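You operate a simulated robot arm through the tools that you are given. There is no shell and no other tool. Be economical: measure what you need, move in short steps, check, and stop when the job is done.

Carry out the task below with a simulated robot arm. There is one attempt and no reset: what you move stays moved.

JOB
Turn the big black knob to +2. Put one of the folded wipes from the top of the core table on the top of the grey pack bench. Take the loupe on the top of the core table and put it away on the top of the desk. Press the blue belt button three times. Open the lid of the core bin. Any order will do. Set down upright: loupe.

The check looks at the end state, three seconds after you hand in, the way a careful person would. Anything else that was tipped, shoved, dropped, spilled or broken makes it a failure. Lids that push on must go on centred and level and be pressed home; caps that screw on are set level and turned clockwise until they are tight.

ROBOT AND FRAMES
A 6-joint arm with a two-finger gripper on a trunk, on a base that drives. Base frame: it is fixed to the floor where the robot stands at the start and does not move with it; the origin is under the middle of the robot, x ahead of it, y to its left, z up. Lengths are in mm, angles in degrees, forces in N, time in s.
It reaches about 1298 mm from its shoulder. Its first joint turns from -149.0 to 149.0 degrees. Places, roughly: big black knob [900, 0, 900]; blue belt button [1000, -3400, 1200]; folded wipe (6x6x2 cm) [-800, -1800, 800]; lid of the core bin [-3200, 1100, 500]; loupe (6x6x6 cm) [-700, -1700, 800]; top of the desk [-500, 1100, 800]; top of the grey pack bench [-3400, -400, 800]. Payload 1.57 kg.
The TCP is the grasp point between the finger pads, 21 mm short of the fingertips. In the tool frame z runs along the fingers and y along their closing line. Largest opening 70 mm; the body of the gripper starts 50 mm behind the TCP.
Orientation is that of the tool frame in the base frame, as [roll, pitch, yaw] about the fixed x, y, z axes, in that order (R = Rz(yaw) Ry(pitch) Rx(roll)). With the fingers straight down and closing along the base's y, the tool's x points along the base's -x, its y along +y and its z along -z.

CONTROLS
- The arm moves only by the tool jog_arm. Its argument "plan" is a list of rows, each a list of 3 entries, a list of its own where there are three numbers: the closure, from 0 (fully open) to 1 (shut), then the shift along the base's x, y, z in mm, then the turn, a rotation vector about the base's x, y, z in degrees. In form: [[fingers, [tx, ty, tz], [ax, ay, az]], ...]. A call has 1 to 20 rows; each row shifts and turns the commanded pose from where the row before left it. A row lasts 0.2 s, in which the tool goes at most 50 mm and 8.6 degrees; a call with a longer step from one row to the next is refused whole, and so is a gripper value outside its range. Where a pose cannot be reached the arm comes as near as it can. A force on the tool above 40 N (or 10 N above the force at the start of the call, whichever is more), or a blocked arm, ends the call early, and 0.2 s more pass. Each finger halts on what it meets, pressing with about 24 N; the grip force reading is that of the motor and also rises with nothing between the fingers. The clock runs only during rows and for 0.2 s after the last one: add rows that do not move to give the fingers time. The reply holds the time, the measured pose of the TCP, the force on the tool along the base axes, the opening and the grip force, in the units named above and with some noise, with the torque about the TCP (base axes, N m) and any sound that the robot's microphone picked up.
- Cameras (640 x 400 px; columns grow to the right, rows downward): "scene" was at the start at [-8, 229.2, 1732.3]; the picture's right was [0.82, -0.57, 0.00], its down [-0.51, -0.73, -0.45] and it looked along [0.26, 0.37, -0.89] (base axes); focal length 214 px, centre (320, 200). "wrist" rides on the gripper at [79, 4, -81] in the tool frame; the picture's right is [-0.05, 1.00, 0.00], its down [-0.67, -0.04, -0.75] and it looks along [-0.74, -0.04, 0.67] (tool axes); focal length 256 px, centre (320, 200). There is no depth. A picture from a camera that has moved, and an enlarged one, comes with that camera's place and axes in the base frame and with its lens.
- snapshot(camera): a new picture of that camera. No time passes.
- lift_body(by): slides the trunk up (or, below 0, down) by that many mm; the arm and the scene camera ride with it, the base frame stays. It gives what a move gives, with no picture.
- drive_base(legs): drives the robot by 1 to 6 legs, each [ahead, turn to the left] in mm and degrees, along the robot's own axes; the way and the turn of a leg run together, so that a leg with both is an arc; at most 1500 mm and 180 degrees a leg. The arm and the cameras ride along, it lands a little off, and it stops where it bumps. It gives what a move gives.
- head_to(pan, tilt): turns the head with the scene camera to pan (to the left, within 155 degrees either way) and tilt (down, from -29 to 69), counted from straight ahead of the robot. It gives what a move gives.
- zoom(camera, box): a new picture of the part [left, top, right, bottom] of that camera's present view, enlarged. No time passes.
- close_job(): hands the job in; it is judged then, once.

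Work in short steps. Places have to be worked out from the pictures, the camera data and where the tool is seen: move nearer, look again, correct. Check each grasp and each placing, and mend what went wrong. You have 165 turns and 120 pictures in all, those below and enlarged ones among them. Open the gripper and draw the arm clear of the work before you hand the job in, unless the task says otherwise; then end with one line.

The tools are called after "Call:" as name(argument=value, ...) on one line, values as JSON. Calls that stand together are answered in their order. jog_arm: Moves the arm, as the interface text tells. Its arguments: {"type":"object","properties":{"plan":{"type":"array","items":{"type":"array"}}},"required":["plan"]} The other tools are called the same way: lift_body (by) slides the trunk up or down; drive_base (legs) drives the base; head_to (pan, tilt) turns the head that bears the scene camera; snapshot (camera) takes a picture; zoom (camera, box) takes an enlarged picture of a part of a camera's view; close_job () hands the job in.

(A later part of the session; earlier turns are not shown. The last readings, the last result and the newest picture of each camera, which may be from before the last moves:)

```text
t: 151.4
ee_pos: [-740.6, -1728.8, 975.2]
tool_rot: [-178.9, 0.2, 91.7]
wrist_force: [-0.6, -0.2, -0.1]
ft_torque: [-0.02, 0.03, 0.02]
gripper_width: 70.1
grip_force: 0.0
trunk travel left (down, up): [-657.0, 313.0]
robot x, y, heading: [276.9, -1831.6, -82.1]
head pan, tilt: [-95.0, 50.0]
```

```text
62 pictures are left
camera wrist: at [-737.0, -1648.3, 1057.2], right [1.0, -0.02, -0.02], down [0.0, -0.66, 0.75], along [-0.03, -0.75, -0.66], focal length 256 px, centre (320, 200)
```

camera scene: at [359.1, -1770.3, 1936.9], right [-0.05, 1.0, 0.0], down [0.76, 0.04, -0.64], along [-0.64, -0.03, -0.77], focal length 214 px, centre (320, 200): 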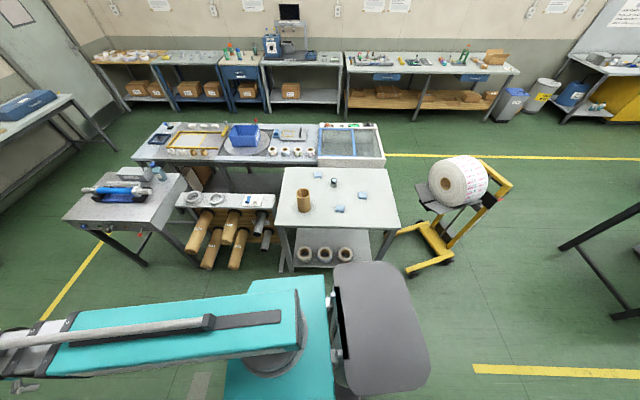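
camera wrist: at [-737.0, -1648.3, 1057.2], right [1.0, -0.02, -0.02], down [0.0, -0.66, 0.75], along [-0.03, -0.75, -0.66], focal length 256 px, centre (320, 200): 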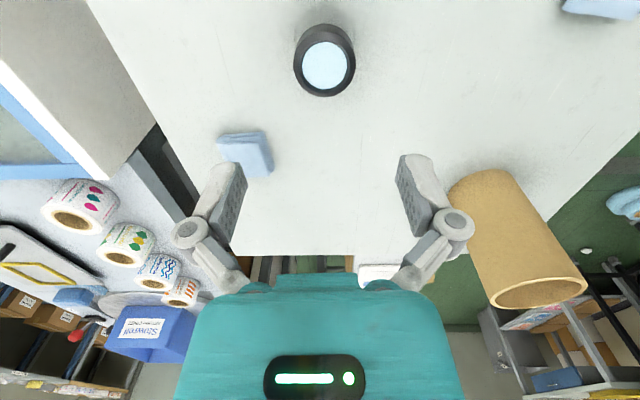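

The loupe's exactly under the TCP. Descend around it, check.

Call:
lift_body(by=-145)

Call:
snapshot(camera="wrist")

```text
t: 153.1
ee_pos: [-740.2, -1729.3, 830.8]
tool_rot: [-179.0, 0.3, 91.7]
wrist_force: [-0.7, -0.1, -0.1]
ft_torque: [-0.01, 0.05, 0.0]
gripper_width: 70.5
grip_force: 0.0
trunk travel left (down, up): [-512.0, 458.0]
robot x, y, heading: [273.9, -1830.9, -82.1]
head pan, tilt: [-95.0, 50.0]
```

```text
61 pictures are left
camera wrist: at [-737.0, -1648.3, 912.2], right [1.0, -0.02, -0.02], down [0.0, -0.66, 0.75], along [-0.03, -0.75, -0.66], focal length 256 px, centre (320, 200)
```

wrist: 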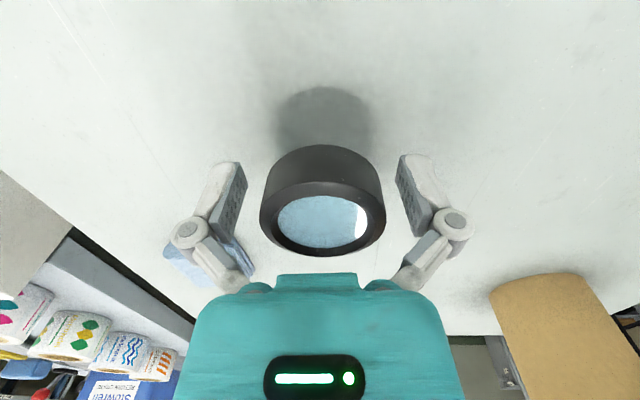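

Loupe is centred between fingers. Lower 4 mm more and close.

Call:
lift_body(by=-4)

Call:
jog_arm(plan=[[0.5, [0, -2, 0], [0, 0, 0]], [1, [0, 0, 0], [0, 0, 0]], [1, [0, 0, 0], [0, 0, 0]], [1, [0, 0, 0], [0, 0, 0]]])

Call:
lift_body(by=60)

Call:
snapshot(camera="wrist")

```text
t: 153.7
ee_pos: [-739.7, -1728.4, 826.7]
tool_rot: [-179.0, 0.3, 91.7]
wrist_force: [0.2, -0.6, 0.9]
ft_torque: [0.03, -0.01, 0.01]
gripper_width: 70.1
grip_force: 0.0
trunk travel left (down, up): [-508.0, 462.0]
robot x, y, heading: [271.7, -1831.5, -81.8]
head pan, tilt: [-95.0, 50.0]
```

```text
t: 154.7
ee_pos: [-740.0, -1730.0, 827.3]
tool_rot: [-179.0, 0.4, 91.7]
wrist_force: [-1.5, 0.4, 2.9]
ft_torque: [0.0, 0.02, 0.02]
gripper_width: 49.0
grip_force: 24.1
trunk travel left (down, up): [-508.0, 462.0]
robot x, y, heading: [271.7, -1833.7, -82.0]
head pan, tilt: [-95.0, 50.0]
```

```text
t: 155.7
ee_pos: [-740.5, -1729.8, 886.1]
tool_rot: [-179.0, 0.4, 91.7]
wrist_force: [-0.5, 0.7, -1.1]
ft_torque: [-0.03, -0.01, -0.02]
gripper_width: 48.9
grip_force: 24.2
trunk travel left (down, up): [-568.0, 402.0]
robot x, y, heading: [277.3, -1834.7, -81.7]
head pan, tilt: [-95.0, 50.0]
```

```text
60 pictures are left
camera wrist: at [-736.8, -1650.0, 968.0], right [1.0, -0.02, -0.02], down [0.0, -0.66, 0.75], along [-0.03, -0.75, -0.66], focal length 256 px, centre (320, 200)
```

wrist: 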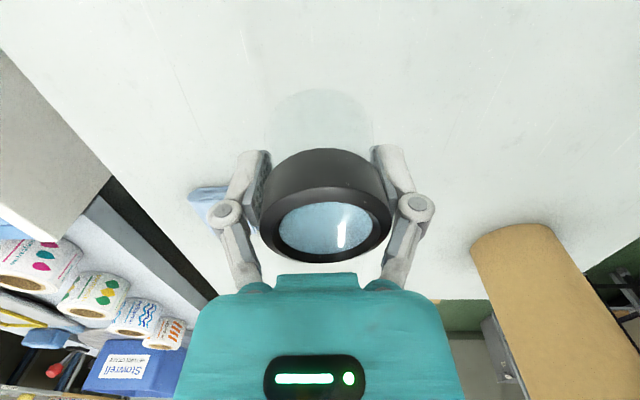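

The loupe is held. Raise to travelling height and draw the arm in.

Call:
lift_body(by=380)

Call:
jog_arm(plan=[[1, [30, -26, 0], [0, 0, 0]], [1, [36, -31, 0], [0, 0, 0]], [1, [36, -31, 0], [0, 0, 0]], [1, [36, -31, 0], [0, 0, 0]], [1, [36, -31, 0], [0, 0, 0]], [1, [36, -31, 0], [0, 0, 0]], [1, [36, -31, 0], [0, 0, 0]], [1, [36, -31, 0], [0, 0, 0]], [1, [36, -31, 0], [0, 0, 0]], [1, [36, -31, 0], [0, 0, 0]], [1, [36, -31, 0], [0, 0, 0]], [1, [36, -31, 0], [0, 0, 0]], [1, [36, -31, 0], [0, 0, 0]], [1, [36, -31, 0], [0, 0, 0]], [1, [30, -31, 0], [0, 0, 0]], [1, [0, 0, 0], [0, 0, 0]]])

Call:
drive_base(legs=[[-1500, 0]])

Call:
head_to(pan=-110, tilt=45)

Call:
snapshot(camera="scene")

```text
t: 159.3
ee_pos: [-739.4, -1731.1, 1266.5]
tool_rot: [-179.0, 0.3, 91.7]
wrist_force: [-1.2, -0.8, 0.3]
ft_torque: [-0.01, -0.03, 0.01]
gripper_width: 49.0
grip_force: 24.0
trunk travel left (down, up): [-948.0, 22.0]
robot x, y, heading: [272.5, -1834.4, -81.7]
head pan, tilt: [-95.0, 50.0]
```

```text
t: 162.7
ee_pos: [-209.2, -2192.0, 1266.8]
tool_rot: [-179.0, 0.3, 91.6]
wrist_force: [0.0, 0.0, -0.3]
ft_torque: [0.01, 0.03, 0.02]
gripper_width: 48.7
grip_force: 23.8
trunk travel left (down, up): [-948.0, 22.0]
robot x, y, heading: [272.8, -1832.6, -82.1]
head pan, tilt: [-95.0, 50.0]
```

```text
t: 172.0
ee_pos: [-414.2, -684.2, 1267.8]
tool_rot: [-179.0, 0.4, 91.2]
wrist_force: [0.6, 0.7, -0.8]
ft_torque: [-0.03, -0.01, 0.01]
gripper_width: 48.7
grip_force: 24.3
trunk travel left (down, up): [-948.0, 22.0]
robot x, y, heading: [68.4, -326.8, -82.7]
head pan, tilt: [-95.0, 50.0]
```

```text
t: 172.7
ee_pos: [-415.4, -682.8, 1266.5]
tool_rot: [-179.0, 0.3, 91.1]
wrist_force: [-0.1, -0.4, -0.1]
ft_torque: [0.01, -0.02, -0.02]
gripper_width: 48.6
grip_force: 24.0
trunk travel left (down, up): [-948.0, 22.0]
robot x, y, heading: [71.3, -333.2, -82.8]
head pan, tilt: [-110.0, 45.0]
```

```text
59 pictures are left
camera scene: at [154.2, -246.8, 1934.8], right [0.22, 0.98, 0.0], down [0.69, -0.15, -0.71], along [-0.69, 0.15, -0.71], focal length 214 px, centre (320, 200)
```

scene: 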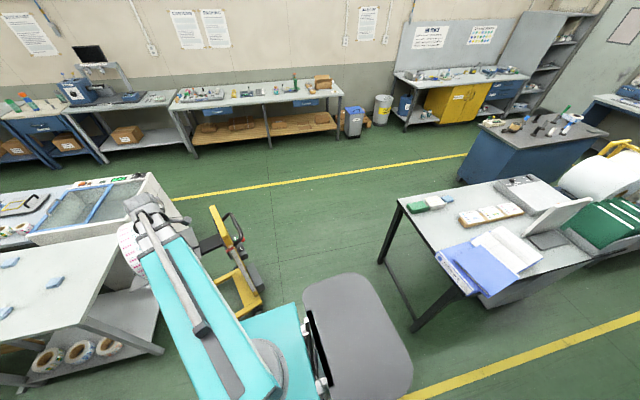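

Clear to turn. Rotate to face −x.

Call:
drive_base(legs=[[0, -97]])

```text
t: 179.2
ee_pos: [-229.5, 192.5, 1266.4]
tool_rot: [-179.1, 0.3, -5.3]
wrist_force: [0.8, -0.2, -0.9]
ft_torque: [-0.01, -0.01, 0.0]
gripper_width: 48.5
grip_force: 24.4
trunk travel left (down, up): [-948.0, 22.0]
robot x, y, heading: [72.1, -312.7, -178.6]
head pan, tilt: [-110.0, 45.0]
```

Arc forward-right to get closer to the desk.

Call:
drive_base(legs=[[350, -30]])

Call:
head_to(pan=-45, tilt=50)

Call:
snapshot(camera="scene")

```text
t: 181.9
ee_pos: [-274.5, 356.9, 1266.5]
tool_rot: [-179.1, 0.2, -35.4]
wrist_force: [-1.3, 0.6, -0.9]
ft_torque: [-0.06, -0.03, 0.02]
gripper_width: 48.2
grip_force: 24.2
trunk travel left (down, up): [-948.0, 22.0]
robot x, y, heading: [-274.7, -238.4, 151.3]
head pan, tilt: [-110.0, 45.0]
```

```text
t: 183.3
ee_pos: [-273.0, 355.0, 1266.2]
tool_rot: [-178.9, 0.3, -35.3]
wrist_force: [-0.3, 0.1, -0.4]
ft_torque: [0.0, 0.01, -0.05]
gripper_width: 48.4
grip_force: 24.4
trunk travel left (down, up): [-948.0, 22.0]
robot x, y, heading: [-273.5, -240.7, 151.1]
head pan, tilt: [-45.0, 50.0]
```

```text
58 pictures are left
camera scene: at [-336.2, -336.7, 1927.9], right [0.96, 0.28, 0.0], down [0.21, -0.74, -0.64], along [-0.18, 0.62, -0.77], focal length 214 px, centre (320, 200)
```

scene: 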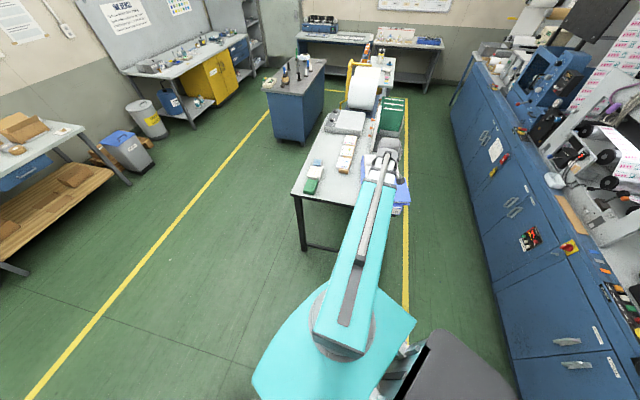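

Call:
zoom(camera="scene", box=[280, 120, 420, 220])

```text
4.00 times, centred on (350, 170) of scene
camera zoom: at [-336.2, -336.7, 1927.9], right [0.96, 0.28, 0.0], down [0.21, -0.74, -0.64], along [-0.18, 0.62, -0.77], focal length 858 px, centre (200, 320)
```

zoom: 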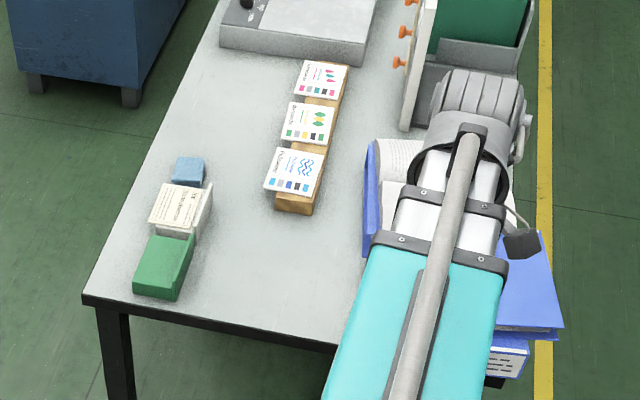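

Clear spot at about (−540,720). Move over it.

Call:
jog_arm(plan=[[1, [-27, 36.5, 0], [0, 0, 0]], [1, [-27, 36.5, 0], [0, 0, 0]], [1, [-27, 36.5, 0], [0, 0, 0]], [1, [-27, 36.5, 0], [0, 0, 0]], [1, [-27, 36.5, 0], [0, 0, 0]], [1, [-27, 36.5, 0], [0, 0, 0]], [1, [-27, 36.5, 0], [0, 0, 0]], [1, [-27, 36.5, 0], [0, 0, 0]], [1, [-27, 36.5, 0], [0, 0, 0]], [1, [-27, 36.5, 0], [0, 0, 0]], [1, [0, 0, 0], [0, 0, 0]]])

Call:
lift_body(by=-330)

Call:
snapshot(camera="wrist")

Call:
snapshot(camera="scene")

```text
t: 185.7
ee_pos: [-543.1, 718.6, 1267.7]
tool_rot: [-178.9, 0.3, -35.5]
wrist_force: [0.1, 0.9, -0.2]
ft_torque: [0.05, 0.04, 0.0]
gripper_width: 48.4
grip_force: 23.6
out of reach, approached as far as the arm can: row 4
trunk travel left (down, up): [-948.0, 22.0]
robot x, y, heading: [-272.0, -239.2, 151.0]
head pan, tilt: [-45.0, 50.0]
```

```text
t: 188.9
ee_pos: [-543.4, 717.2, 937.8]
tool_rot: [-179.0, 0.3, -35.4]
wrist_force: [0.3, -0.3, -1.0]
ft_torque: [0.01, 0.01, 0.02]
gripper_width: 48.3
grip_force: 23.6
trunk travel left (down, up): [-618.0, 352.0]
robot x, y, heading: [-274.0, -237.6, 151.0]
head pan, tilt: [-45.0, 50.0]
```

```text
56 pictures are left
camera wrist: at [-481.9, 668.0, 1018.2], right [-0.62, -0.78, -0.02], down [-0.53, 0.4, 0.75], along [-0.58, 0.47, -0.66], focal length 256 px, centre (320, 200)
```

wrist: 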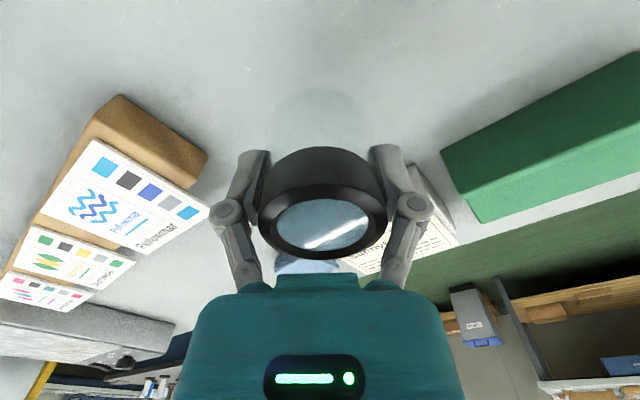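

```text
55 pictures are left
camera scene: at [-336.5, -336.7, 1597.9], right [0.96, 0.28, 0.0], down [0.21, -0.74, -0.64], along [-0.18, 0.62, -0.77], focal length 214 px, centre (320, 200)
```

scene: 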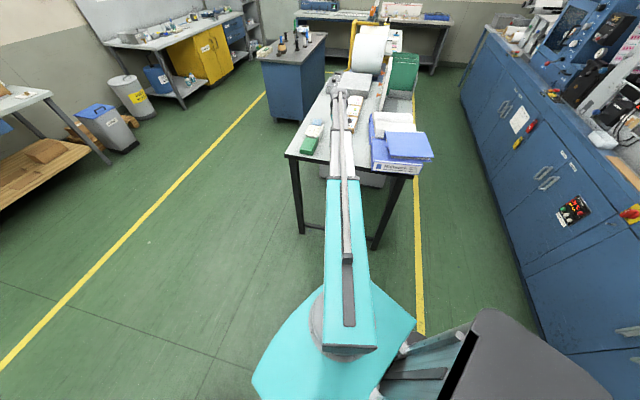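

Clear on all sides. Descend toward the desk surface.

Call:
lift_body(by=-85)

Call:
lift_body(by=-10)

Call:
snapshot(camera="wrist")

```text
t: 189.9
ee_pos: [-541.6, 717.2, 867.0]
tool_rot: [-178.7, 0.6, -35.4]
wrist_force: [-1.1, -0.5, 42.1]
ft_torque: [-0.03, -0.08, -0.02]
gripper_width: 52.2
grip_force: 23.9
trunk travel left (down, up): [-545.0, 425.0]
robot x, y, heading: [-273.2, -235.4, 151.2]
head pan, tilt: [-45.0, 50.0]
stopped: the force on the tool passed its limit at 97 N (the readings are from after the stop); the commanded pose is now the measured one
```

```text
t: 190.2
ee_pos: [-543.2, 716.3, 868.4]
tool_rot: [-178.7, 0.7, -35.5]
wrist_force: [-0.2, -1.8, 47.3]
ft_torque: [-0.07, -0.11, 0.03]
gripper_width: 52.1
grip_force: 24.2
trunk travel left (down, up): [-544.0, 426.0]
robot x, y, heading: [-270.4, -241.8, 150.9]
head pan, tilt: [-45.0, 50.0]
stopped: the force on the tool passed its limit at 60 N (the readings are from after the stop); the commanded pose is now the measured one
```

```text
54 pictures are left
camera wrist: at [-480.7, 665.8, 949.1], right [-0.62, -0.78, -0.02], down [-0.53, 0.4, 0.75], along [-0.58, 0.48, -0.66], focal length 256 px, centre (320, 200)
```

wrist: 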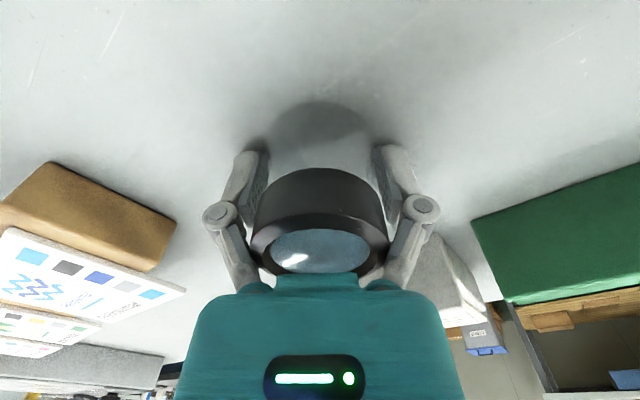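

The desk top is higher (≈825); the loupe is standing on it and slid up a little in the grip. Relieve the pressure and then open slowly.

Call:
lift_body(by=1.5)

```text
t: 190.7
ee_pos: [-542.5, 717.9, 867.3]
tool_rot: [-178.7, 0.7, -35.4]
wrist_force: [2.3, -8.1, 31.8]
ft_torque: [-0.15, -0.13, 0.0]
gripper_width: 52.1
grip_force: 23.7
trunk travel left (down, up): [-546.0, 424.0]
robot x, y, heading: [-269.7, -240.4, 151.3]
head pan, tilt: [-45.0, 50.0]
```

Call:
lift_body(by=3)

```text
t: 191.2
ee_pos: [-543.2, 720.0, 868.4]
tool_rot: [-178.7, 0.5, -35.4]
wrist_force: [1.6, -3.0, 8.5]
ft_torque: [-0.08, -0.01, 0.01]
gripper_width: 52.5
grip_force: 24.1
trunk travel left (down, up): [-549.0, 421.0]
robot x, y, heading: [-272.3, -239.6, 151.2]
head pan, tilt: [-45.0, 50.0]
```

Call:
lift_body(by=1)

Call:
jog_arm(plan=[[0.2, [0, 0, 0], [0, 0, 0]], [0, [0, 0, 0], [0, 0, 0]], [0, [0, 0, 0], [0, 0, 0]]])

Call:
snapshot(camera="wrist")

```text
t: 191.7
ee_pos: [-543.3, 719.7, 868.3]
tool_rot: [-178.7, 0.5, -35.3]
wrist_force: [0.9, 1.2, 0.8]
ft_torque: [0.04, -0.01, -0.02]
gripper_width: 52.0
grip_force: 23.9
trunk travel left (down, up): [-550.0, 420.0]
robot x, y, heading: [-271.7, -238.3, 150.9]
head pan, tilt: [-45.0, 50.0]
```

```text
t: 192.5
ee_pos: [-543.4, 720.9, 869.7]
tool_rot: [-178.7, 0.5, -35.3]
wrist_force: [-1.0, 0.0, 0.0]
ft_torque: [0.01, -0.02, -0.02]
gripper_width: 70.0
grip_force: 0.1
trunk travel left (down, up): [-550.0, 420.0]
robot x, y, heading: [-275.6, -240.3, 151.0]
head pan, tilt: [-45.0, 50.0]
```

```text
53 pictures are left
camera wrist: at [-481.9, 669.6, 949.9], right [-0.62, -0.78, -0.02], down [-0.53, 0.4, 0.75], along [-0.58, 0.48, -0.66], focal length 256 px, centre (320, 200)
```

wrist: 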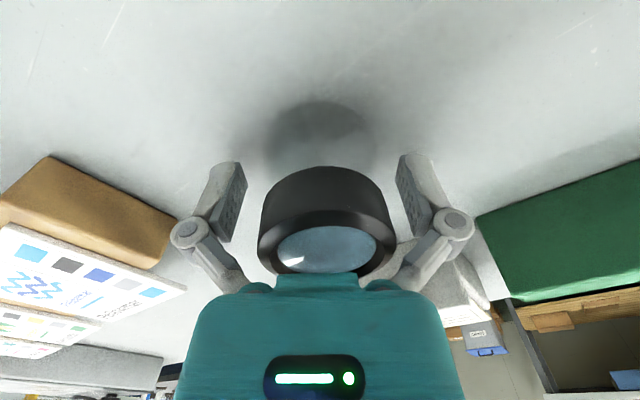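

Released and standing. Raise the trunk straight up and check.

Call:
lift_body(by=200)

Call:
snapshot(camera="wrist")

```text
t: 194.7
ee_pos: [-542.9, 721.1, 1068.5]
tool_rot: [-178.8, 0.4, -35.5]
wrist_force: [-0.2, 0.0, 0.0]
ft_torque: [0.0, 0.01, 0.02]
gripper_width: 70.1
grip_force: 0.1
trunk travel left (down, up): [-750.0, 220.0]
robot x, y, heading: [-274.4, -239.7, 151.0]
head pan, tilt: [-45.0, 50.0]
```

```text
52 pictures are left
camera wrist: at [-481.9, 669.7, 1149.8], right [-0.62, -0.78, -0.02], down [-0.53, 0.4, 0.75], along [-0.58, 0.48, -0.66], focal length 256 px, centre (320, 200)
```

wrist: 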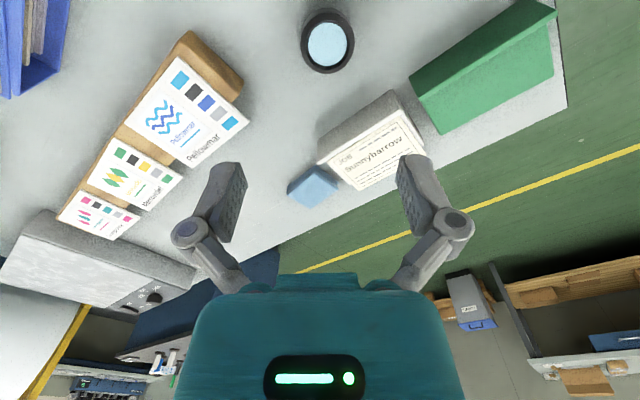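

The loupe stands upright on the desk. Next, fetch a wipe: draw the arm in, back up, turn to face +y and reverse into the aisle.

Call:
jog_arm(plan=[[0, [-6, -42, 0], [0, 0, 0]], [0, [-6, -42, 0], [0, 0, 0]], [0, [-6, -42, 0], [0, 0, 0]], [0, [-6, -42, 0], [0, 0, 0]], [0, [-6, -42, 0], [0, 0, 0]], [0, [-6, -42, 0], [0, 0, 0]], [0, [-6, -42, 0], [0, 0, 0]], [0, [-6, -42, 0], [0, 0, 0]], [0, [-6, -42, 0], [0, 0, 0]], [0, [0, 0, 0], [0, 0, 0]]])

Call:
drive_base(legs=[[-350, 0], [0, -59]])

```text
t: 196.9
ee_pos: [-600.4, 341.1, 1071.0]
tool_rot: [-178.8, 0.4, -35.4]
wrist_force: [0.1, -0.4, 0.4]
ft_torque: [0.02, 0.01, -0.01]
gripper_width: 70.1
grip_force: 0.1
trunk travel left (down, up): [-750.0, 220.0]
robot x, y, heading: [-271.3, -241.9, 151.1]
head pan, tilt: [-45.0, 50.0]
```

```text
t: 203.4
ee_pos: [376.4, 160.9, 1069.4]
tool_rot: [-178.8, 0.5, -95.7]
wrist_force: [-0.5, 0.6, 1.0]
ft_torque: [0.02, -0.01, 0.0]
gripper_width: 69.9
grip_force: 0.0
trunk travel left (down, up): [-750.0, 220.0]
robot x, y, heading: [16.5, -411.1, 91.1]
head pan, tilt: [-45.0, 50.0]
```

Reverse down the aisle beside the core table.

Call:
drive_base(legs=[[-1150, 0]])

Call:
head_to(pan=85, tilt=55)

Call:
snapshot(camera="scene")

```text
t: 210.5
ee_pos: [395.6, -965.2, 1068.6]
tool_rot: [-178.8, 0.5, -94.9]
wrist_force: [1.2, -0.1, 0.0]
ft_torque: [-0.01, 0.02, -0.02]
gripper_width: 70.2
grip_force: 0.1
trunk travel left (down, up): [-750.0, 220.0]
robot x, y, heading: [47.2, -1539.8, 92.3]
head pan, tilt: [-45.0, 50.0]
```

```text
t: 212.6
ee_pos: [395.2, -964.6, 1069.0]
tool_rot: [-178.7, 0.4, -95.0]
wrist_force: [0.3, 0.3, -0.4]
ft_torque: [0.02, -0.04, -0.01]
gripper_width: 70.0
grip_force: 0.1
trunk travel left (down, up): [-750.0, 220.0]
robot x, y, heading: [47.2, -1543.1, 92.2]
head pan, tilt: [85.0, 55.0]
```

```text
51 pictures are left
camera scene: at [-192.8, -1589.1, 1723.3], right [0.05, 1.0, 0.0], down [0.82, -0.04, -0.57], along [-0.57, 0.03, -0.82], focal length 214 px, centre (320, 200)
```

scene: 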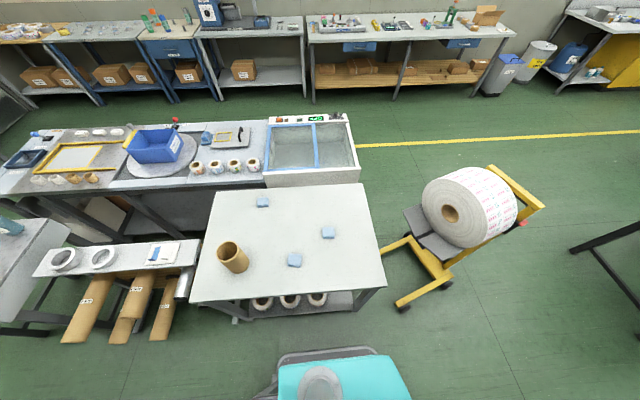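

Wipe at (−519,−1681). Swing the arm over it, staying clear of the roll.

Call:
jog_arm(plan=[[0, [-44.5, 6.5, 0], [0, 0, 0]], [0, [-44.5, 6.5, 0], [0, 0, 0]], [0, [-44.5, 6.5, 0], [0, 0, 0]], [0, [-44.5, 6.5, 0], [0, 0, 0]], [0, [-44.5, 6.5, 0], [0, 0, 0]], [0, [-44.5, 6.5, 0], [0, 0, 0]], [0, [-44.5, 6.5, 0], [0, 0, 0]], [0, [-44.5, 6.5, 0], [0, 0, 0]], [0, [-44.5, 6.5, 0], [0, 0, 0]], [0, [-44.5, 6.5, 0], [0, 0, 0]], [0, [-39, -28, 0], [0, 0, 0]], [0, [-39, -28, 0], [0, 0, 0]], [0, [-39, -28, 0], [0, 0, 0]], [0, [-39, -28, 0], [0, 0, 0]], [0, [-39, -28, 0], [0, 0, 0]], [0, [-39, -28, 0], [0, 0, 0]], [0, [-39, -28, 0], [0, 0, 0]], [0, [-39, -28, 0], [0, 0, 0]], [0, [-39, -28, 0], [0, 0, 0]], [0, [0, 0, 0], [0, 0, 0]]])

```text
t: 216.8
ee_pos: [-400.6, -1154.0, 1068.0]
tool_rot: [-178.9, 0.5, -94.9]
wrist_force: [-0.7, -0.5, -0.9]
ft_torque: [-0.01, 0.02, -0.01]
gripper_width: 69.8
grip_force: 0.0
out of reach, approached as far as the arm can: row 11
trunk travel left (down, up): [-750.0, 220.0]
robot x, y, heading: [48.8, -1541.0, 92.0]
head pan, tilt: [85.0, 55.0]
```

Call:
jog_arm(plan=[[0, [-10, -44, 0], [0, 0, 0]], [0, [-10, -44, 0], [0, 0, 0]], [0, [-10, -44, 0], [0, 0, 0]], [0, [-10, -44, 0], [0, 0, 0]], [0, [-10, -44, 0], [0, 0, 0]], [0, [-10, -44, 0], [0, 0, 0]], [0, [-10, -44, 0], [0, 0, 0]], [0, [-10, -44, 0], [0, 0, 0]], [0, [-10, -44, 0], [0, 0, 0]], [0, [-10, -44, 0], [0, 0, 0]], [0, [-10, -44, 0], [0, 0, 0]], [0, [-9, -43, 0], [0, 0, 0]], [0, [0, 0, 0], [0, 0, 0]]])

Call:
lift_body(by=-120)

Call:
snapshot(camera="wrist")

```text
t: 219.6
ee_pos: [-520.8, -1680.1, 1068.5]
tool_rot: [-178.8, 0.5, -94.9]
wrist_force: [-0.3, -0.4, 0.4]
ft_torque: [-0.01, -0.03, -0.02]
gripper_width: 69.6
grip_force: 0.0
out of reach, approached as far as the arm can: row 2
trunk travel left (down, up): [-750.0, 220.0]
robot x, y, heading: [42.6, -1540.1, 91.9]
head pan, tilt: [85.0, 55.0]
```

```text
t: 221.1
ee_pos: [-520.9, -1679.7, 949.4]
tool_rot: [-178.8, 0.5, -94.9]
wrist_force: [-0.2, 0.0, 0.6]
ft_torque: [-0.01, 0.01, 0.02]
gripper_width: 70.0
grip_force: 0.1
trunk travel left (down, up): [-630.0, 340.0]
robot x, y, heading: [48.1, -1540.9, 92.0]
head pan, tilt: [85.0, 55.0]
```

```text
50 pictures are left
camera wrist: at [-533.5, -1758.1, 1030.0], right [-0.99, 0.14, -0.02], down [0.08, 0.66, 0.75], along [0.12, 0.74, -0.66], focal length 256 px, centre (320, 200)
```

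wrist: 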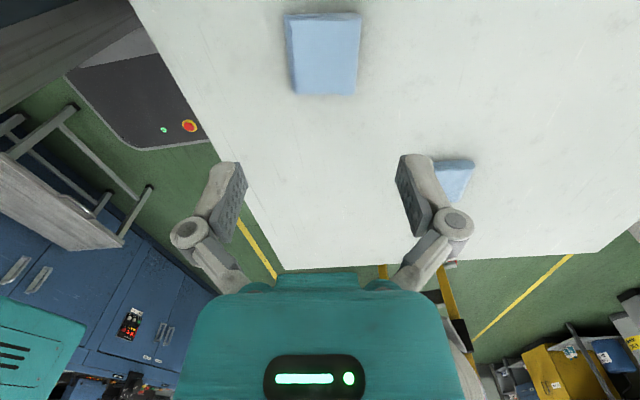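

Wipe is centred between the fingers. Descend; then in small steps to the table.

Call:
lift_body(by=-125)

Call:
snapshot(camera="wrist")

```text
t: 222.6
ee_pos: [-520.1, -1678.6, 823.4]
tool_rot: [-178.8, 0.5, -94.9]
wrist_force: [0.0, 0.6, -0.3]
ft_torque: [0.01, 0.0, 0.0]
gripper_width: 69.9
grip_force: 0.1
trunk travel left (down, up): [-505.0, 465.0]
robot x, y, heading: [42.3, -1538.6, 92.1]
head pan, tilt: [85.0, 55.0]
```

```text
49 pictures are left
camera wrist: at [-533.5, -1758.1, 905.0], right [-0.99, 0.14, -0.02], down [0.08, 0.66, 0.75], along [0.12, 0.74, -0.66], focal length 256 px, centre (320, 200)
```

wrist: 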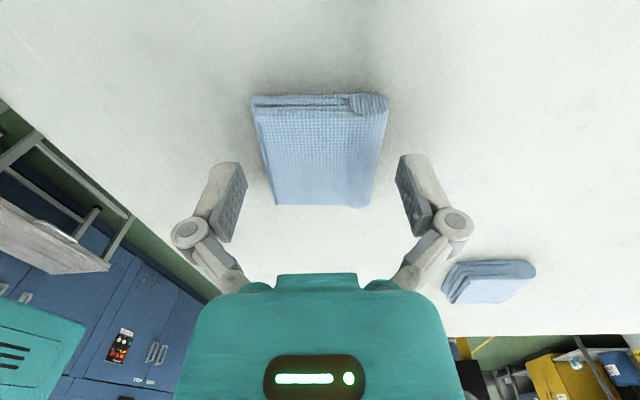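

Call:
lift_body(by=-6)

Call:
lift_body(by=-4)

Call:
lift_body(by=-3)

Call:
zoom(camera="wrist", box=[200, 80, 440, 230])

```text
t: 223.2
ee_pos: [-518.8, -1679.4, 818.7]
tool_rot: [-178.8, 0.5, -95.0]
wrist_force: [0.0, 0.3, 0.1]
ft_torque: [0.03, -0.03, 0.0]
gripper_width: 70.0
grip_force: 0.1
trunk travel left (down, up): [-499.0, 471.0]
robot x, y, heading: [42.3, -1541.4, 92.0]
head pan, tilt: [85.0, 55.0]
```

```text
t: 223.7
ee_pos: [-519.9, -1678.7, 813.8]
tool_rot: [-178.7, 0.5, -94.9]
wrist_force: [-0.3, -0.3, 0.8]
ft_torque: [0.02, 0.02, 0.01]
gripper_width: 69.8
grip_force: 0.0
trunk travel left (down, up): [-495.0, 475.0]
robot x, y, heading: [46.8, -1541.5, 92.0]
head pan, tilt: [85.0, 55.0]
```

```text
t: 224.2
ee_pos: [-520.5, -1679.7, 810.3]
tool_rot: [-178.8, 0.6, -94.8]
wrist_force: [0.0, 0.3, -0.3]
ft_torque: [0.0, 0.01, 0.03]
gripper_width: 70.0
grip_force: 0.2
trunk travel left (down, up): [-492.0, 478.0]
robot x, y, heading: [46.6, -1536.1, 91.9]
head pan, tilt: [85.0, 55.0]
```

```text
2.67 times, centred on (320, 155) of wrist
camera zoom: at [-533.6, -1758.1, 891.9], right [-0.99, 0.14, -0.02], down [0.08, 0.66, 0.75], along [0.12, 0.74, -0.66], focal length 683 px, centre (320, 320)
```

zoom: 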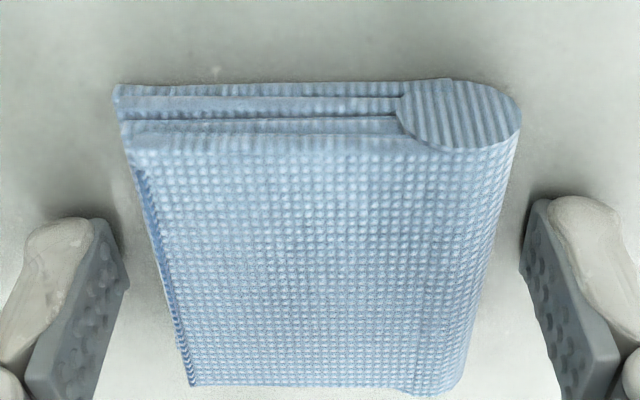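

Call:
lift_body(by=-3)

Call:
lift_body(by=-3)

Call:
lift_body(by=-2)

```text
t: 224.8
ee_pos: [-521.1, -1680.0, 808.7]
tool_rot: [-179.0, 0.4, -94.9]
wrist_force: [-8.4, -2.1, 29.2]
ft_torque: [0.01, 1.36, 0.11]
gripper_width: 70.5
grip_force: 0.5
trunk travel left (down, up): [-489.0, 481.0]
robot x, y, heading: [45.2, -1540.4, 92.1]
head pan, tilt: [85.0, 55.0]
```

```text
t: 225.1
ee_pos: [-522.4, -1679.2, 809.8]
tool_rot: [-179.3, 0.5, -94.9]
wrist_force: [-6.4, 1.8, 20.8]
ft_torque: [0.02, 0.79, 0.01]
gripper_width: 70.5
grip_force: 0.3
trunk travel left (down, up): [-489.0, 481.0]
robot x, y, heading: [46.5, -1541.3, 91.9]
head pan, tilt: [85.0, 55.0]
stopped: the force on the tool passed its limit at 48 N (the readings are from after the stop); the commanded pose is now the measured one
```

```text
t: 225.4
ee_pos: [-520.8, -1678.5, 808.0]
tool_rot: [-179.4, 0.5, -94.9]
wrist_force: [-1.9, 0.8, 29.2]
ft_torque: [-0.12, 0.11, 0.08]
gripper_width: 70.8
grip_force: 0.2
trunk travel left (down, up): [-488.0, 482.0]
robot x, y, heading: [44.9, -1542.0, 92.2]
head pan, tilt: [85.0, 55.0]
stopped: the force on the tool passed its limit at 46 N (the readings are from after the stop); the commanded pose is now the measured one
```

Table contacted (z≈787). Raise 3 mm and close on the wipe.

Call:
lift_body(by=3.5)

Call:
jog_arm(plan=[[0.15, [0, 0, 0], [0, 0, 0]], [0.6, [0, 0, 0], [0, 0, 0]], [1, [0, 0, 0], [0, 0, 0]], [1, [0, 0, 0], [0, 0, 0]]])

Call:
lift_body(by=80)

Call:
snapshot(camera="wrist")

```text
t: 226.0
ee_pos: [-523.0, -1680.4, 811.6]
tool_rot: [-179.3, 0.4, -95.0]
wrist_force: [-0.1, -0.4, 1.0]
ft_torque: [-0.02, -0.02, 0.0]
gripper_width: 69.9
grip_force: 0.0
trunk travel left (down, up): [-492.0, 478.0]
robot x, y, heading: [44.5, -1538.6, 91.8]
head pan, tilt: [85.0, 55.0]
```

```text
t: 226.9
ee_pos: [-526.6, -1678.2, 812.0]
tool_rot: [-179.9, 0.4, -94.9]
wrist_force: [-8.4, 0.3, 45.2]
ft_torque: [-0.04, 1.07, 0.0]
gripper_width: 61.9
grip_force: 23.6
trunk travel left (down, up): [-492.0, 478.0]
robot x, y, heading: [45.8, -1541.2, 91.9]
head pan, tilt: [85.0, 55.0]
stopped in row 4: the force on the tool passed its limit at 41 N (the readings are from after the stop); the commanded pose is now the measured one
```

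```text
t: 228.1
ee_pos: [-525.0, -1680.2, 890.1]
tool_rot: [-179.5, 0.3, -94.9]
wrist_force: [0.6, 0.6, -0.3]
ft_torque: [0.02, -0.02, -0.02]
gripper_width: 57.0
grip_force: 24.2
trunk travel left (down, up): [-572.0, 398.0]
robot x, y, heading: [44.3, -1541.7, 92.1]
head pan, tilt: [85.0, 55.0]
```

```text
47 pictures are left
camera wrist: at [-537.7, -1758.5, 971.8], right [-0.99, 0.14, -0.01], down [0.09, 0.66, 0.75], along [0.11, 0.74, -0.66], focal length 256 px, centre (320, 200)
```

wrist: 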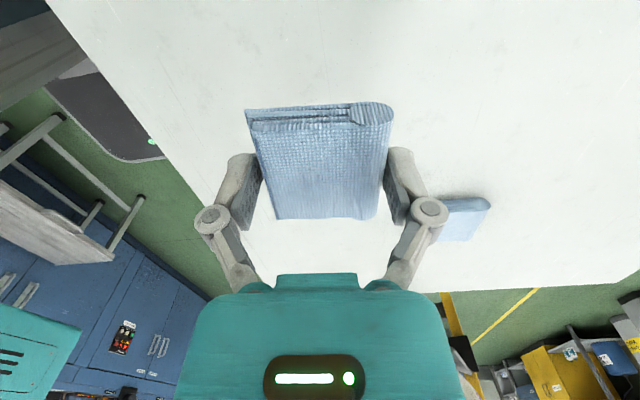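

The wipe is held. Raise, bring the arm to the front, and drive forward out of the aisle.

Call:
lift_body(by=200)

Call:
jog_arm(plan=[[1, [10, 43, 0], [0, 0, 0]], [1, [10, 43, 0], [0, 0, 0]], [1, [10, 43, 0], [0, 0, 0]], [1, [10, 43, 0], [0, 0, 0]], [1, [10, 43, 0], [0, 0, 0]], [1, [10, 43, 0], [0, 0, 0]], [1, [10, 43, 0], [0, 0, 0]], [1, [10, 43, 0], [0, 0, 0]], [1, [10, 43, 0], [0, 0, 0]], [1, [10, 43, 0], [0, 0, 0]], [1, [10, 43, 0], [0, 0, 0]], [1, [10, 43, 0], [0, 0, 0]], [1, [39, 28, 0], [0, 0, 0]], [1, [39, 28, 0], [0, 0, 0]], [1, [39, 28, 0], [0, 0, 0]], [1, [39, 28, 0], [0, 0, 0]], [1, [39, 28, 0], [0, 0, 0]], [1, [39, 28, 0], [0, 0, 0]], [1, [39, 28, 0], [0, 0, 0]], [1, [0, 0, 0], [0, 0, 0]]])

Call:
drive_base(legs=[[1480, 0]])

```text
t: 230.2
ee_pos: [-526.2, -1679.7, 1090.4]
tool_rot: [-179.5, 0.4, -94.8]
wrist_force: [-0.7, -0.7, -0.1]
ft_torque: [-0.02, 0.0, -0.01]
gripper_width: 56.9
grip_force: 24.6
trunk travel left (down, up): [-772.0, 198.0]
robot x, y, heading: [47.7, -1542.3, 92.0]
head pan, tilt: [85.0, 55.0]
```

```text
t: 234.4
ee_pos: [-134.7, -967.6, 1090.9]
tool_rot: [-179.6, 0.5, -94.8]
wrist_force: [-0.2, -0.5, -0.4]
ft_torque: [0.01, 0.01, 0.03]
gripper_width: 56.6
grip_force: 24.1
out of reach, approached as far as the arm can: row 11
trunk travel left (down, up): [-772.0, 198.0]
robot x, y, heading: [46.3, -1540.0, 92.0]
head pan, tilt: [85.0, 55.0]
```

```text
t: 243.6
ee_pos: [-177.8, 540.4, 1090.2]
tool_rot: [-179.6, 0.3, -95.3]
wrist_force: [0.0, 0.1, 0.0]
ft_torque: [0.03, -0.01, 0.03]
gripper_width: 56.6
grip_force: 24.0
trunk travel left (down, up): [-772.0, 198.0]
robot x, y, heading: [2.4, -35.8, 91.6]
head pan, tilt: [85.0, 55.0]
```

Turn left to face −x and look ahead.

Call:
drive_base(legs=[[0, 88]])

Call:
head_to(pan=0, tilt=25)

Call:
snapshot(camera="scene")

```text
t: 249.5
ee_pos: [-583.1, -181.4, 1091.3]
tool_rot: [-179.7, 0.4, -8.3]
wrist_force: [0.7, 0.6, -0.1]
ft_torque: [0.02, 0.03, 0.0]
gripper_width: 56.5
grip_force: 23.9
trunk travel left (down, up): [-772.0, 198.0]
robot x, y, heading: [-0.2, -13.2, 178.2]
head pan, tilt: [85.0, 55.0]
```

```text
t: 251.1
ee_pos: [-583.0, -182.1, 1090.7]
tool_rot: [-179.7, 0.4, -8.3]
wrist_force: [0.6, 0.9, -0.3]
ft_torque: [-0.01, 0.01, -0.03]
gripper_width: 56.9
grip_force: 24.5
trunk travel left (down, up): [-772.0, 198.0]
robot x, y, heading: [-3.2, -12.1, 178.2]
head pan, tilt: [0.0, 25.0]
```

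```text
46 pictures are left
camera scene: at [-51.7, -182.8, 1789.1], right [0.03, 1.0, 0.0], down [0.42, -0.01, -0.91], along [-0.91, 0.03, -0.42], focal length 214 px, centre (320, 200)
```

scene: 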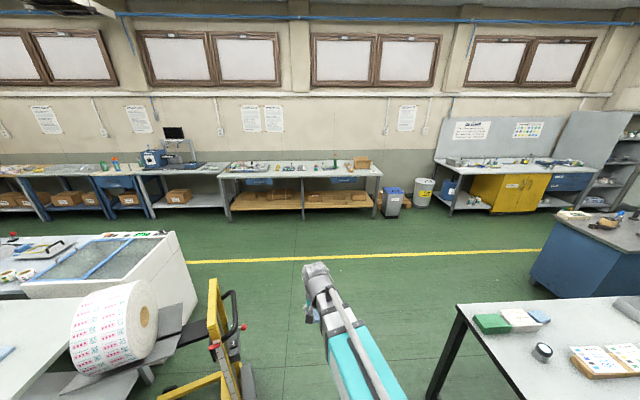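

Path ahead is clear; the loupe stands upright. Drive toward the pack bench.

Call:
drive_base(legs=[[1500, 0], [700, 8]])

Call:
head_to(pan=0, tilt=40)

Call:
snapshot(camera="scene")

```text
t: 264.4
ee_pos: [-2736.4, -285.4, 1090.7]
tool_rot: [-179.5, 0.4, 1.1]
wrist_force: [-0.2, -0.3, -0.6]
ft_torque: [0.02, 0.0, -0.03]
gripper_width: 56.6
grip_force: 23.5
trunk travel left (down, up): [-772.0, 198.0]
robot x, y, heading: [-2188.2, -21.1, -172.2]
head pan, tilt: [0.0, 25.0]
```

```text
t: 265.2
ee_pos: [-2735.7, -285.1, 1090.7]
tool_rot: [-179.6, 0.4, 1.2]
wrist_force: [-0.2, 0.9, -0.4]
ft_torque: [0.0, 0.0, 0.01]
gripper_width: 56.5
grip_force: 23.3
trunk travel left (down, up): [-772.0, 198.0]
robot x, y, heading: [-2187.0, -19.4, -172.1]
head pan, tilt: [0.0, 40.0]
```

```text
45 pictures are left
camera scene: at [-2203.5, -197.7, 1765.9], right [-0.14, 0.99, 0.0], down [0.64, 0.09, -0.77], along [-0.76, -0.11, -0.64], focal length 214 px, centre (320, 200)
```

scene: 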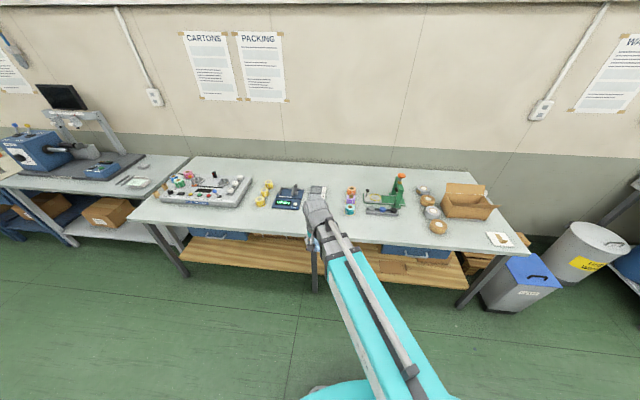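

Call:
zoom(camera="scene", box=[200, 160, 440, 270])

```text
2.67 times, centred on (320, 215) of scene
camera zoom: at [-2203.5, -197.7, 1765.9], right [-0.14, 0.99, 0.0], down [0.64, 0.09, -0.77], along [-0.76, -0.11, -0.64], focal length 572 px, centre (320, 160)
```

zoom: 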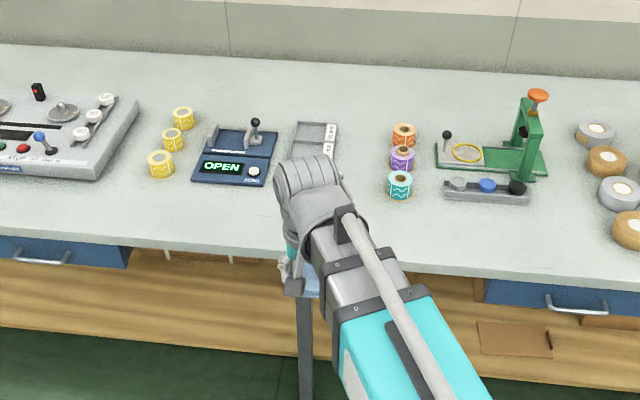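

Free strip near (−3110,−560). Move over it and lower.

Call:
jog_arm(plan=[[1, [-37.4, -27.5, 0], [0, 0, 0]], [1, [-37.4, -27.5, 0], [0, 0, 0]], [1, [-37.4, -27.5, 0], [0, 0, 0]], [1, [-37.4, -27.5, 0], [0, 0, 0]], [1, [-37.4, -27.5, 0], [0, 0, 0]], [1, [-37.4, -27.5, 0], [0, 0, 0]], [1, [-37.4, -27.5, 0], [0, 0, 0]], [1, [-37.4, -27.5, 0], [0, 0, 0]], [1, [-37.4, -27.5, 0], [0, 0, 0]], [1, [-37.4, -27.5, 0], [0, 0, 0]], [1, [0, 0, 0], [0, 0, 0]]])

Call:
lift_body(by=-180)

Call:
snapshot(camera="wrist")

Call:
snapshot(camera="scene")

```text
t: 267.6
ee_pos: [-3110.0, -561.0, 1090.0]
tool_rot: [-179.5, 0.4, 1.0]
wrist_force: [-0.4, 0.2, -0.8]
ft_torque: [0.02, -0.01, -0.01]
gripper_width: 56.8
grip_force: 23.8
out of reach, approached as far as the arm can: row 4
trunk travel left (down, up): [-772.0, 198.0]
robot x, y, heading: [-2186.6, -20.0, -171.9]
head pan, tilt: [0.0, 40.0]
```

```text
t: 269.6
ee_pos: [-3111.0, -560.7, 910.3]
tool_rot: [-179.6, 0.5, 1.1]
wrist_force: [-0.4, -1.1, 0.0]
ft_torque: [-0.01, -0.03, -0.01]
gripper_width: 56.9
grip_force: 24.1
trunk travel left (down, up): [-592.0, 378.0]
robot x, y, heading: [-2188.7, -23.0, -172.1]
head pan, tilt: [0.0, 40.0]
```

```text
43 pictures are left
camera wrist: at [-3030.6, -564.2, 991.8], right [-0.03, -1.0, -0.01], down [-0.66, 0.02, 0.75], along [-0.75, 0.03, -0.66], focal length 256 px, centre (320, 200)
```

wrist: 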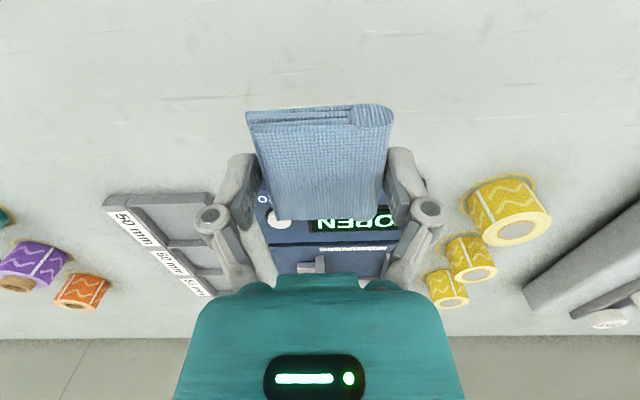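

```text
42 pictures are left
camera scene: at [-2203.6, -197.7, 1585.8], right [-0.14, 0.99, 0.0], down [0.64, 0.09, -0.77], along [-0.76, -0.11, -0.64], focal length 214 px, centre (320, 200)
```

scene: 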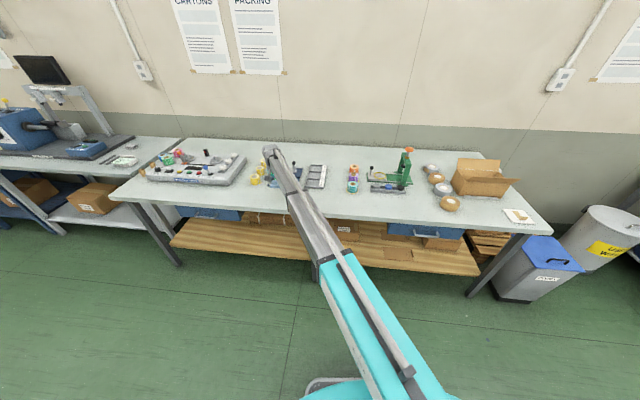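

Clear around. Descend carefully.

Call:
lift_body(by=-60)

Call:
lift_body(by=-8)

Call:
snapshot(camera="wrist")

```text
t: 270.6
ee_pos: [-3109.0, -560.8, 850.1]
tool_rot: [-179.6, 0.5, 1.1]
wrist_force: [-0.4, -0.3, 0.1]
ft_torque: [0.0, -0.01, 0.0]
gripper_width: 56.6
grip_force: 24.3
trunk travel left (down, up): [-532.0, 438.0]
robot x, y, heading: [-2187.4, -23.9, -172.2]
head pan, tilt: [0.0, 40.0]
```

```text
t: 271.2
ee_pos: [-3109.2, -561.3, 842.1]
tool_rot: [-179.5, 0.4, 1.1]
wrist_force: [-0.3, -0.2, 0.2]
ft_torque: [0.0, -0.02, 0.0]
gripper_width: 56.8
grip_force: 24.5
trunk travel left (down, up): [-524.0, 446.0]
robot x, y, heading: [-2191.4, -20.8, -172.2]
head pan, tilt: [0.0, 40.0]
```

```text
41 pictures are left
camera wrist: at [-3030.6, -564.2, 923.8], right [-0.03, -1.0, -0.01], down [-0.66, 0.02, 0.75], along [-0.75, 0.03, -0.66], focal length 256 px, centre (320, 200)
```

wrist: 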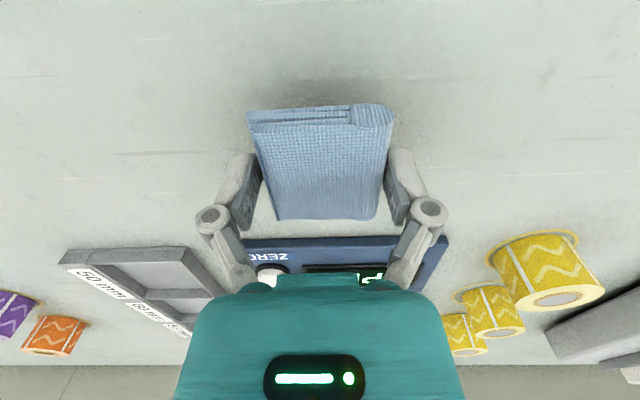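

Call:
lift_body(by=-8)

Call:
lift_body(by=-6)

Call:
lift_body(by=-4)

Call:
lift_body(by=-4)

```text
t: 271.7
ee_pos: [-3110.9, -562.5, 833.9]
tool_rot: [-179.6, 0.4, 1.0]
wrist_force: [-0.3, -0.3, -0.6]
ft_torque: [-0.01, 0.02, -0.02]
gripper_width: 56.7
grip_force: 24.4
trunk travel left (down, up): [-516.0, 454.0]
robot x, y, heading: [-2189.3, -25.3, -172.1]
head pan, tilt: [0.0, 40.0]
```

```text
t: 272.3
ee_pos: [-3110.2, -561.6, 827.5]
tool_rot: [-179.5, 0.4, 1.1]
wrist_force: [-0.5, 0.1, 0.2]
ft_torque: [-0.02, 0.02, 0.03]
gripper_width: 56.5
grip_force: 23.5
trunk travel left (down, up): [-510.0, 460.0]
robot x, y, heading: [-2190.0, -20.3, -172.1]
head pan, tilt: [0.0, 40.0]
```

```text
t: 272.8
ee_pos: [-3109.5, -560.7, 824.3]
tool_rot: [-179.6, 0.2, 1.1]
wrist_force: [-0.3, -0.7, -0.5]
ft_torque: [0.02, 0.0, 0.0]
gripper_width: 56.5
grip_force: 23.8
trunk travel left (down, up): [-506.0, 464.0]
robot x, y, heading: [-2184.0, -23.4, -172.0]
head pan, tilt: [0.0, 40.0]
```

```text
t: 273.3
ee_pos: [-3109.8, -561.4, 821.2]
tool_rot: [-179.5, 0.4, 1.1]
wrist_force: [-0.6, -0.5, -0.1]
ft_torque: [0.01, 0.01, 0.01]
gripper_width: 56.7
grip_force: 23.9
trunk travel left (down, up): [-502.0, 468.0]
robot x, y, heading: [-2188.3, -20.9, -172.2]
head pan, tilt: [0.0, 40.0]
```

Call:
lift_body(by=-4)

Call:
lift_body(by=-3)

Call:
lift_body(by=-3)

Call:
snapshot(camera="wrist")

```text
t: 273.9
ee_pos: [-3110.3, -560.8, 815.9]
tool_rot: [-179.5, 0.4, 1.1]
wrist_force: [0.4, -0.6, -0.1]
ft_torque: [-0.02, -0.02, -0.02]
gripper_width: 56.7
grip_force: 24.9
trunk travel left (down, up): [-498.0, 472.0]
robot x, y, heading: [-2188.0, -21.6, -172.1]
head pan, tilt: [0.0, 40.0]
```

```text
t: 274.4
ee_pos: [-3109.7, -561.7, 814.2]
tool_rot: [-179.6, 0.5, 1.0]
wrist_force: [-3.6, -2.0, 12.3]
ft_torque: [-0.41, -0.03, -0.16]
gripper_width: 56.9
grip_force: 24.0
trunk travel left (down, up): [-495.0, 475.0]
robot x, y, heading: [-2187.2, -22.7, -172.0]
head pan, tilt: [0.0, 40.0]
```

```text
t: 274.9
ee_pos: [-3109.2, -561.2, 813.5]
tool_rot: [-179.9, 0.6, 0.9]
wrist_force: [1.1, 1.6, 27.3]
ft_torque: [-0.72, -0.31, 0.04]
gripper_width: 57.0
grip_force: 24.2
trunk travel left (down, up): [-492.0, 478.0]
robot x, y, heading: [-2189.4, -22.3, -172.0]
head pan, tilt: [0.0, 40.0]
stopped: the force on the tool passed its limit at 42 N (the readings are from after the stop); the commanded pose is now the measured one
```

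```text
40 pictures are left
camera wrist: at [-3030.0, -563.6, 895.3], right [-0.04, -1.0, 0.0], down [-0.66, 0.02, 0.75], along [-0.75, 0.03, -0.66], focal length 256 px, centre (320, 200)
```

wrist: 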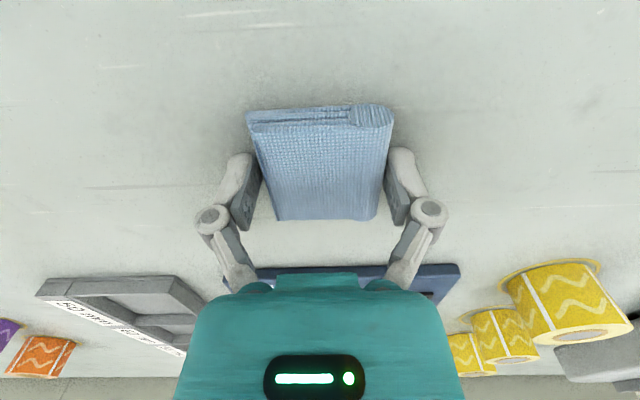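

Down on the bench. Relieve slightly, open, and rise.

Call:
lift_body(by=1.5)

Call:
jog_arm(plan=[[0.1, [0, 0, 0], [0, 0, 0]], [0, [0, 0, 0], [0, 0, 0]], [0, [0, 0, 0], [0, 0, 0]]])

Call:
lift_body(by=150)

Call:
snapshot(camera="wrist")

```text
t: 275.4
ee_pos: [-3110.3, -561.7, 813.8]
tool_rot: [-179.7, 0.6, 1.1]
wrist_force: [4.9, 3.9, 15.2]
ft_torque: [-0.45, -0.22, 0.24]
gripper_width: 56.8
grip_force: 24.1
trunk travel left (down, up): [-494.0, 476.0]
robot x, y, heading: [-2189.7, -25.4, -172.1]
head pan, tilt: [0.0, 40.0]
```

```text
t: 276.2
ee_pos: [-3111.4, -561.2, 812.3]
tool_rot: [-179.8, 0.6, 1.0]
wrist_force: [-1.1, 0.9, -0.4]
ft_torque: [0.0, 0.0, 0.0]
gripper_width: 69.7
grip_force: 0.0
trunk travel left (down, up): [-494.0, 476.0]
robot x, y, heading: [-2188.3, -20.0, -172.0]
head pan, tilt: [0.0, 40.0]
```

```text
t: 277.9
ee_pos: [-3112.3, -561.8, 962.5]
tool_rot: [-179.7, 0.6, 1.0]
wrist_force: [0.2, -0.3, 0.2]
ft_torque: [0.01, 0.01, 0.0]
gripper_width: 70.4
grip_force: 0.1
trunk travel left (down, up): [-644.0, 326.0]
robot x, y, heading: [-2190.2, -22.5, -171.8]
head pan, tilt: [0.0, 40.0]
```

```text
39 pictures are left
camera wrist: at [-3032.1, -565.0, 1043.5], right [-0.04, -1.0, 0.0], down [-0.66, 0.02, 0.75], along [-0.75, 0.03, -0.66], focal length 256 px, centre (320, 200)
```

wrist: 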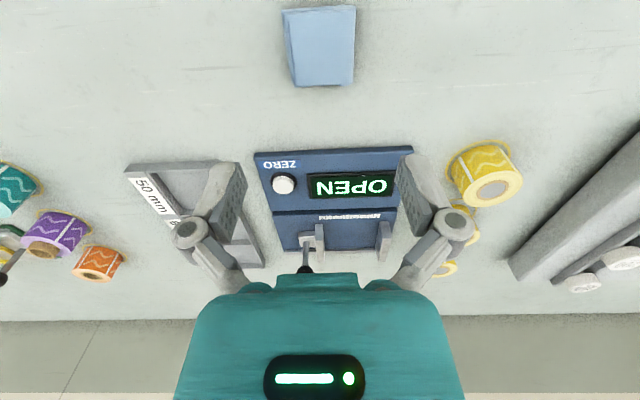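

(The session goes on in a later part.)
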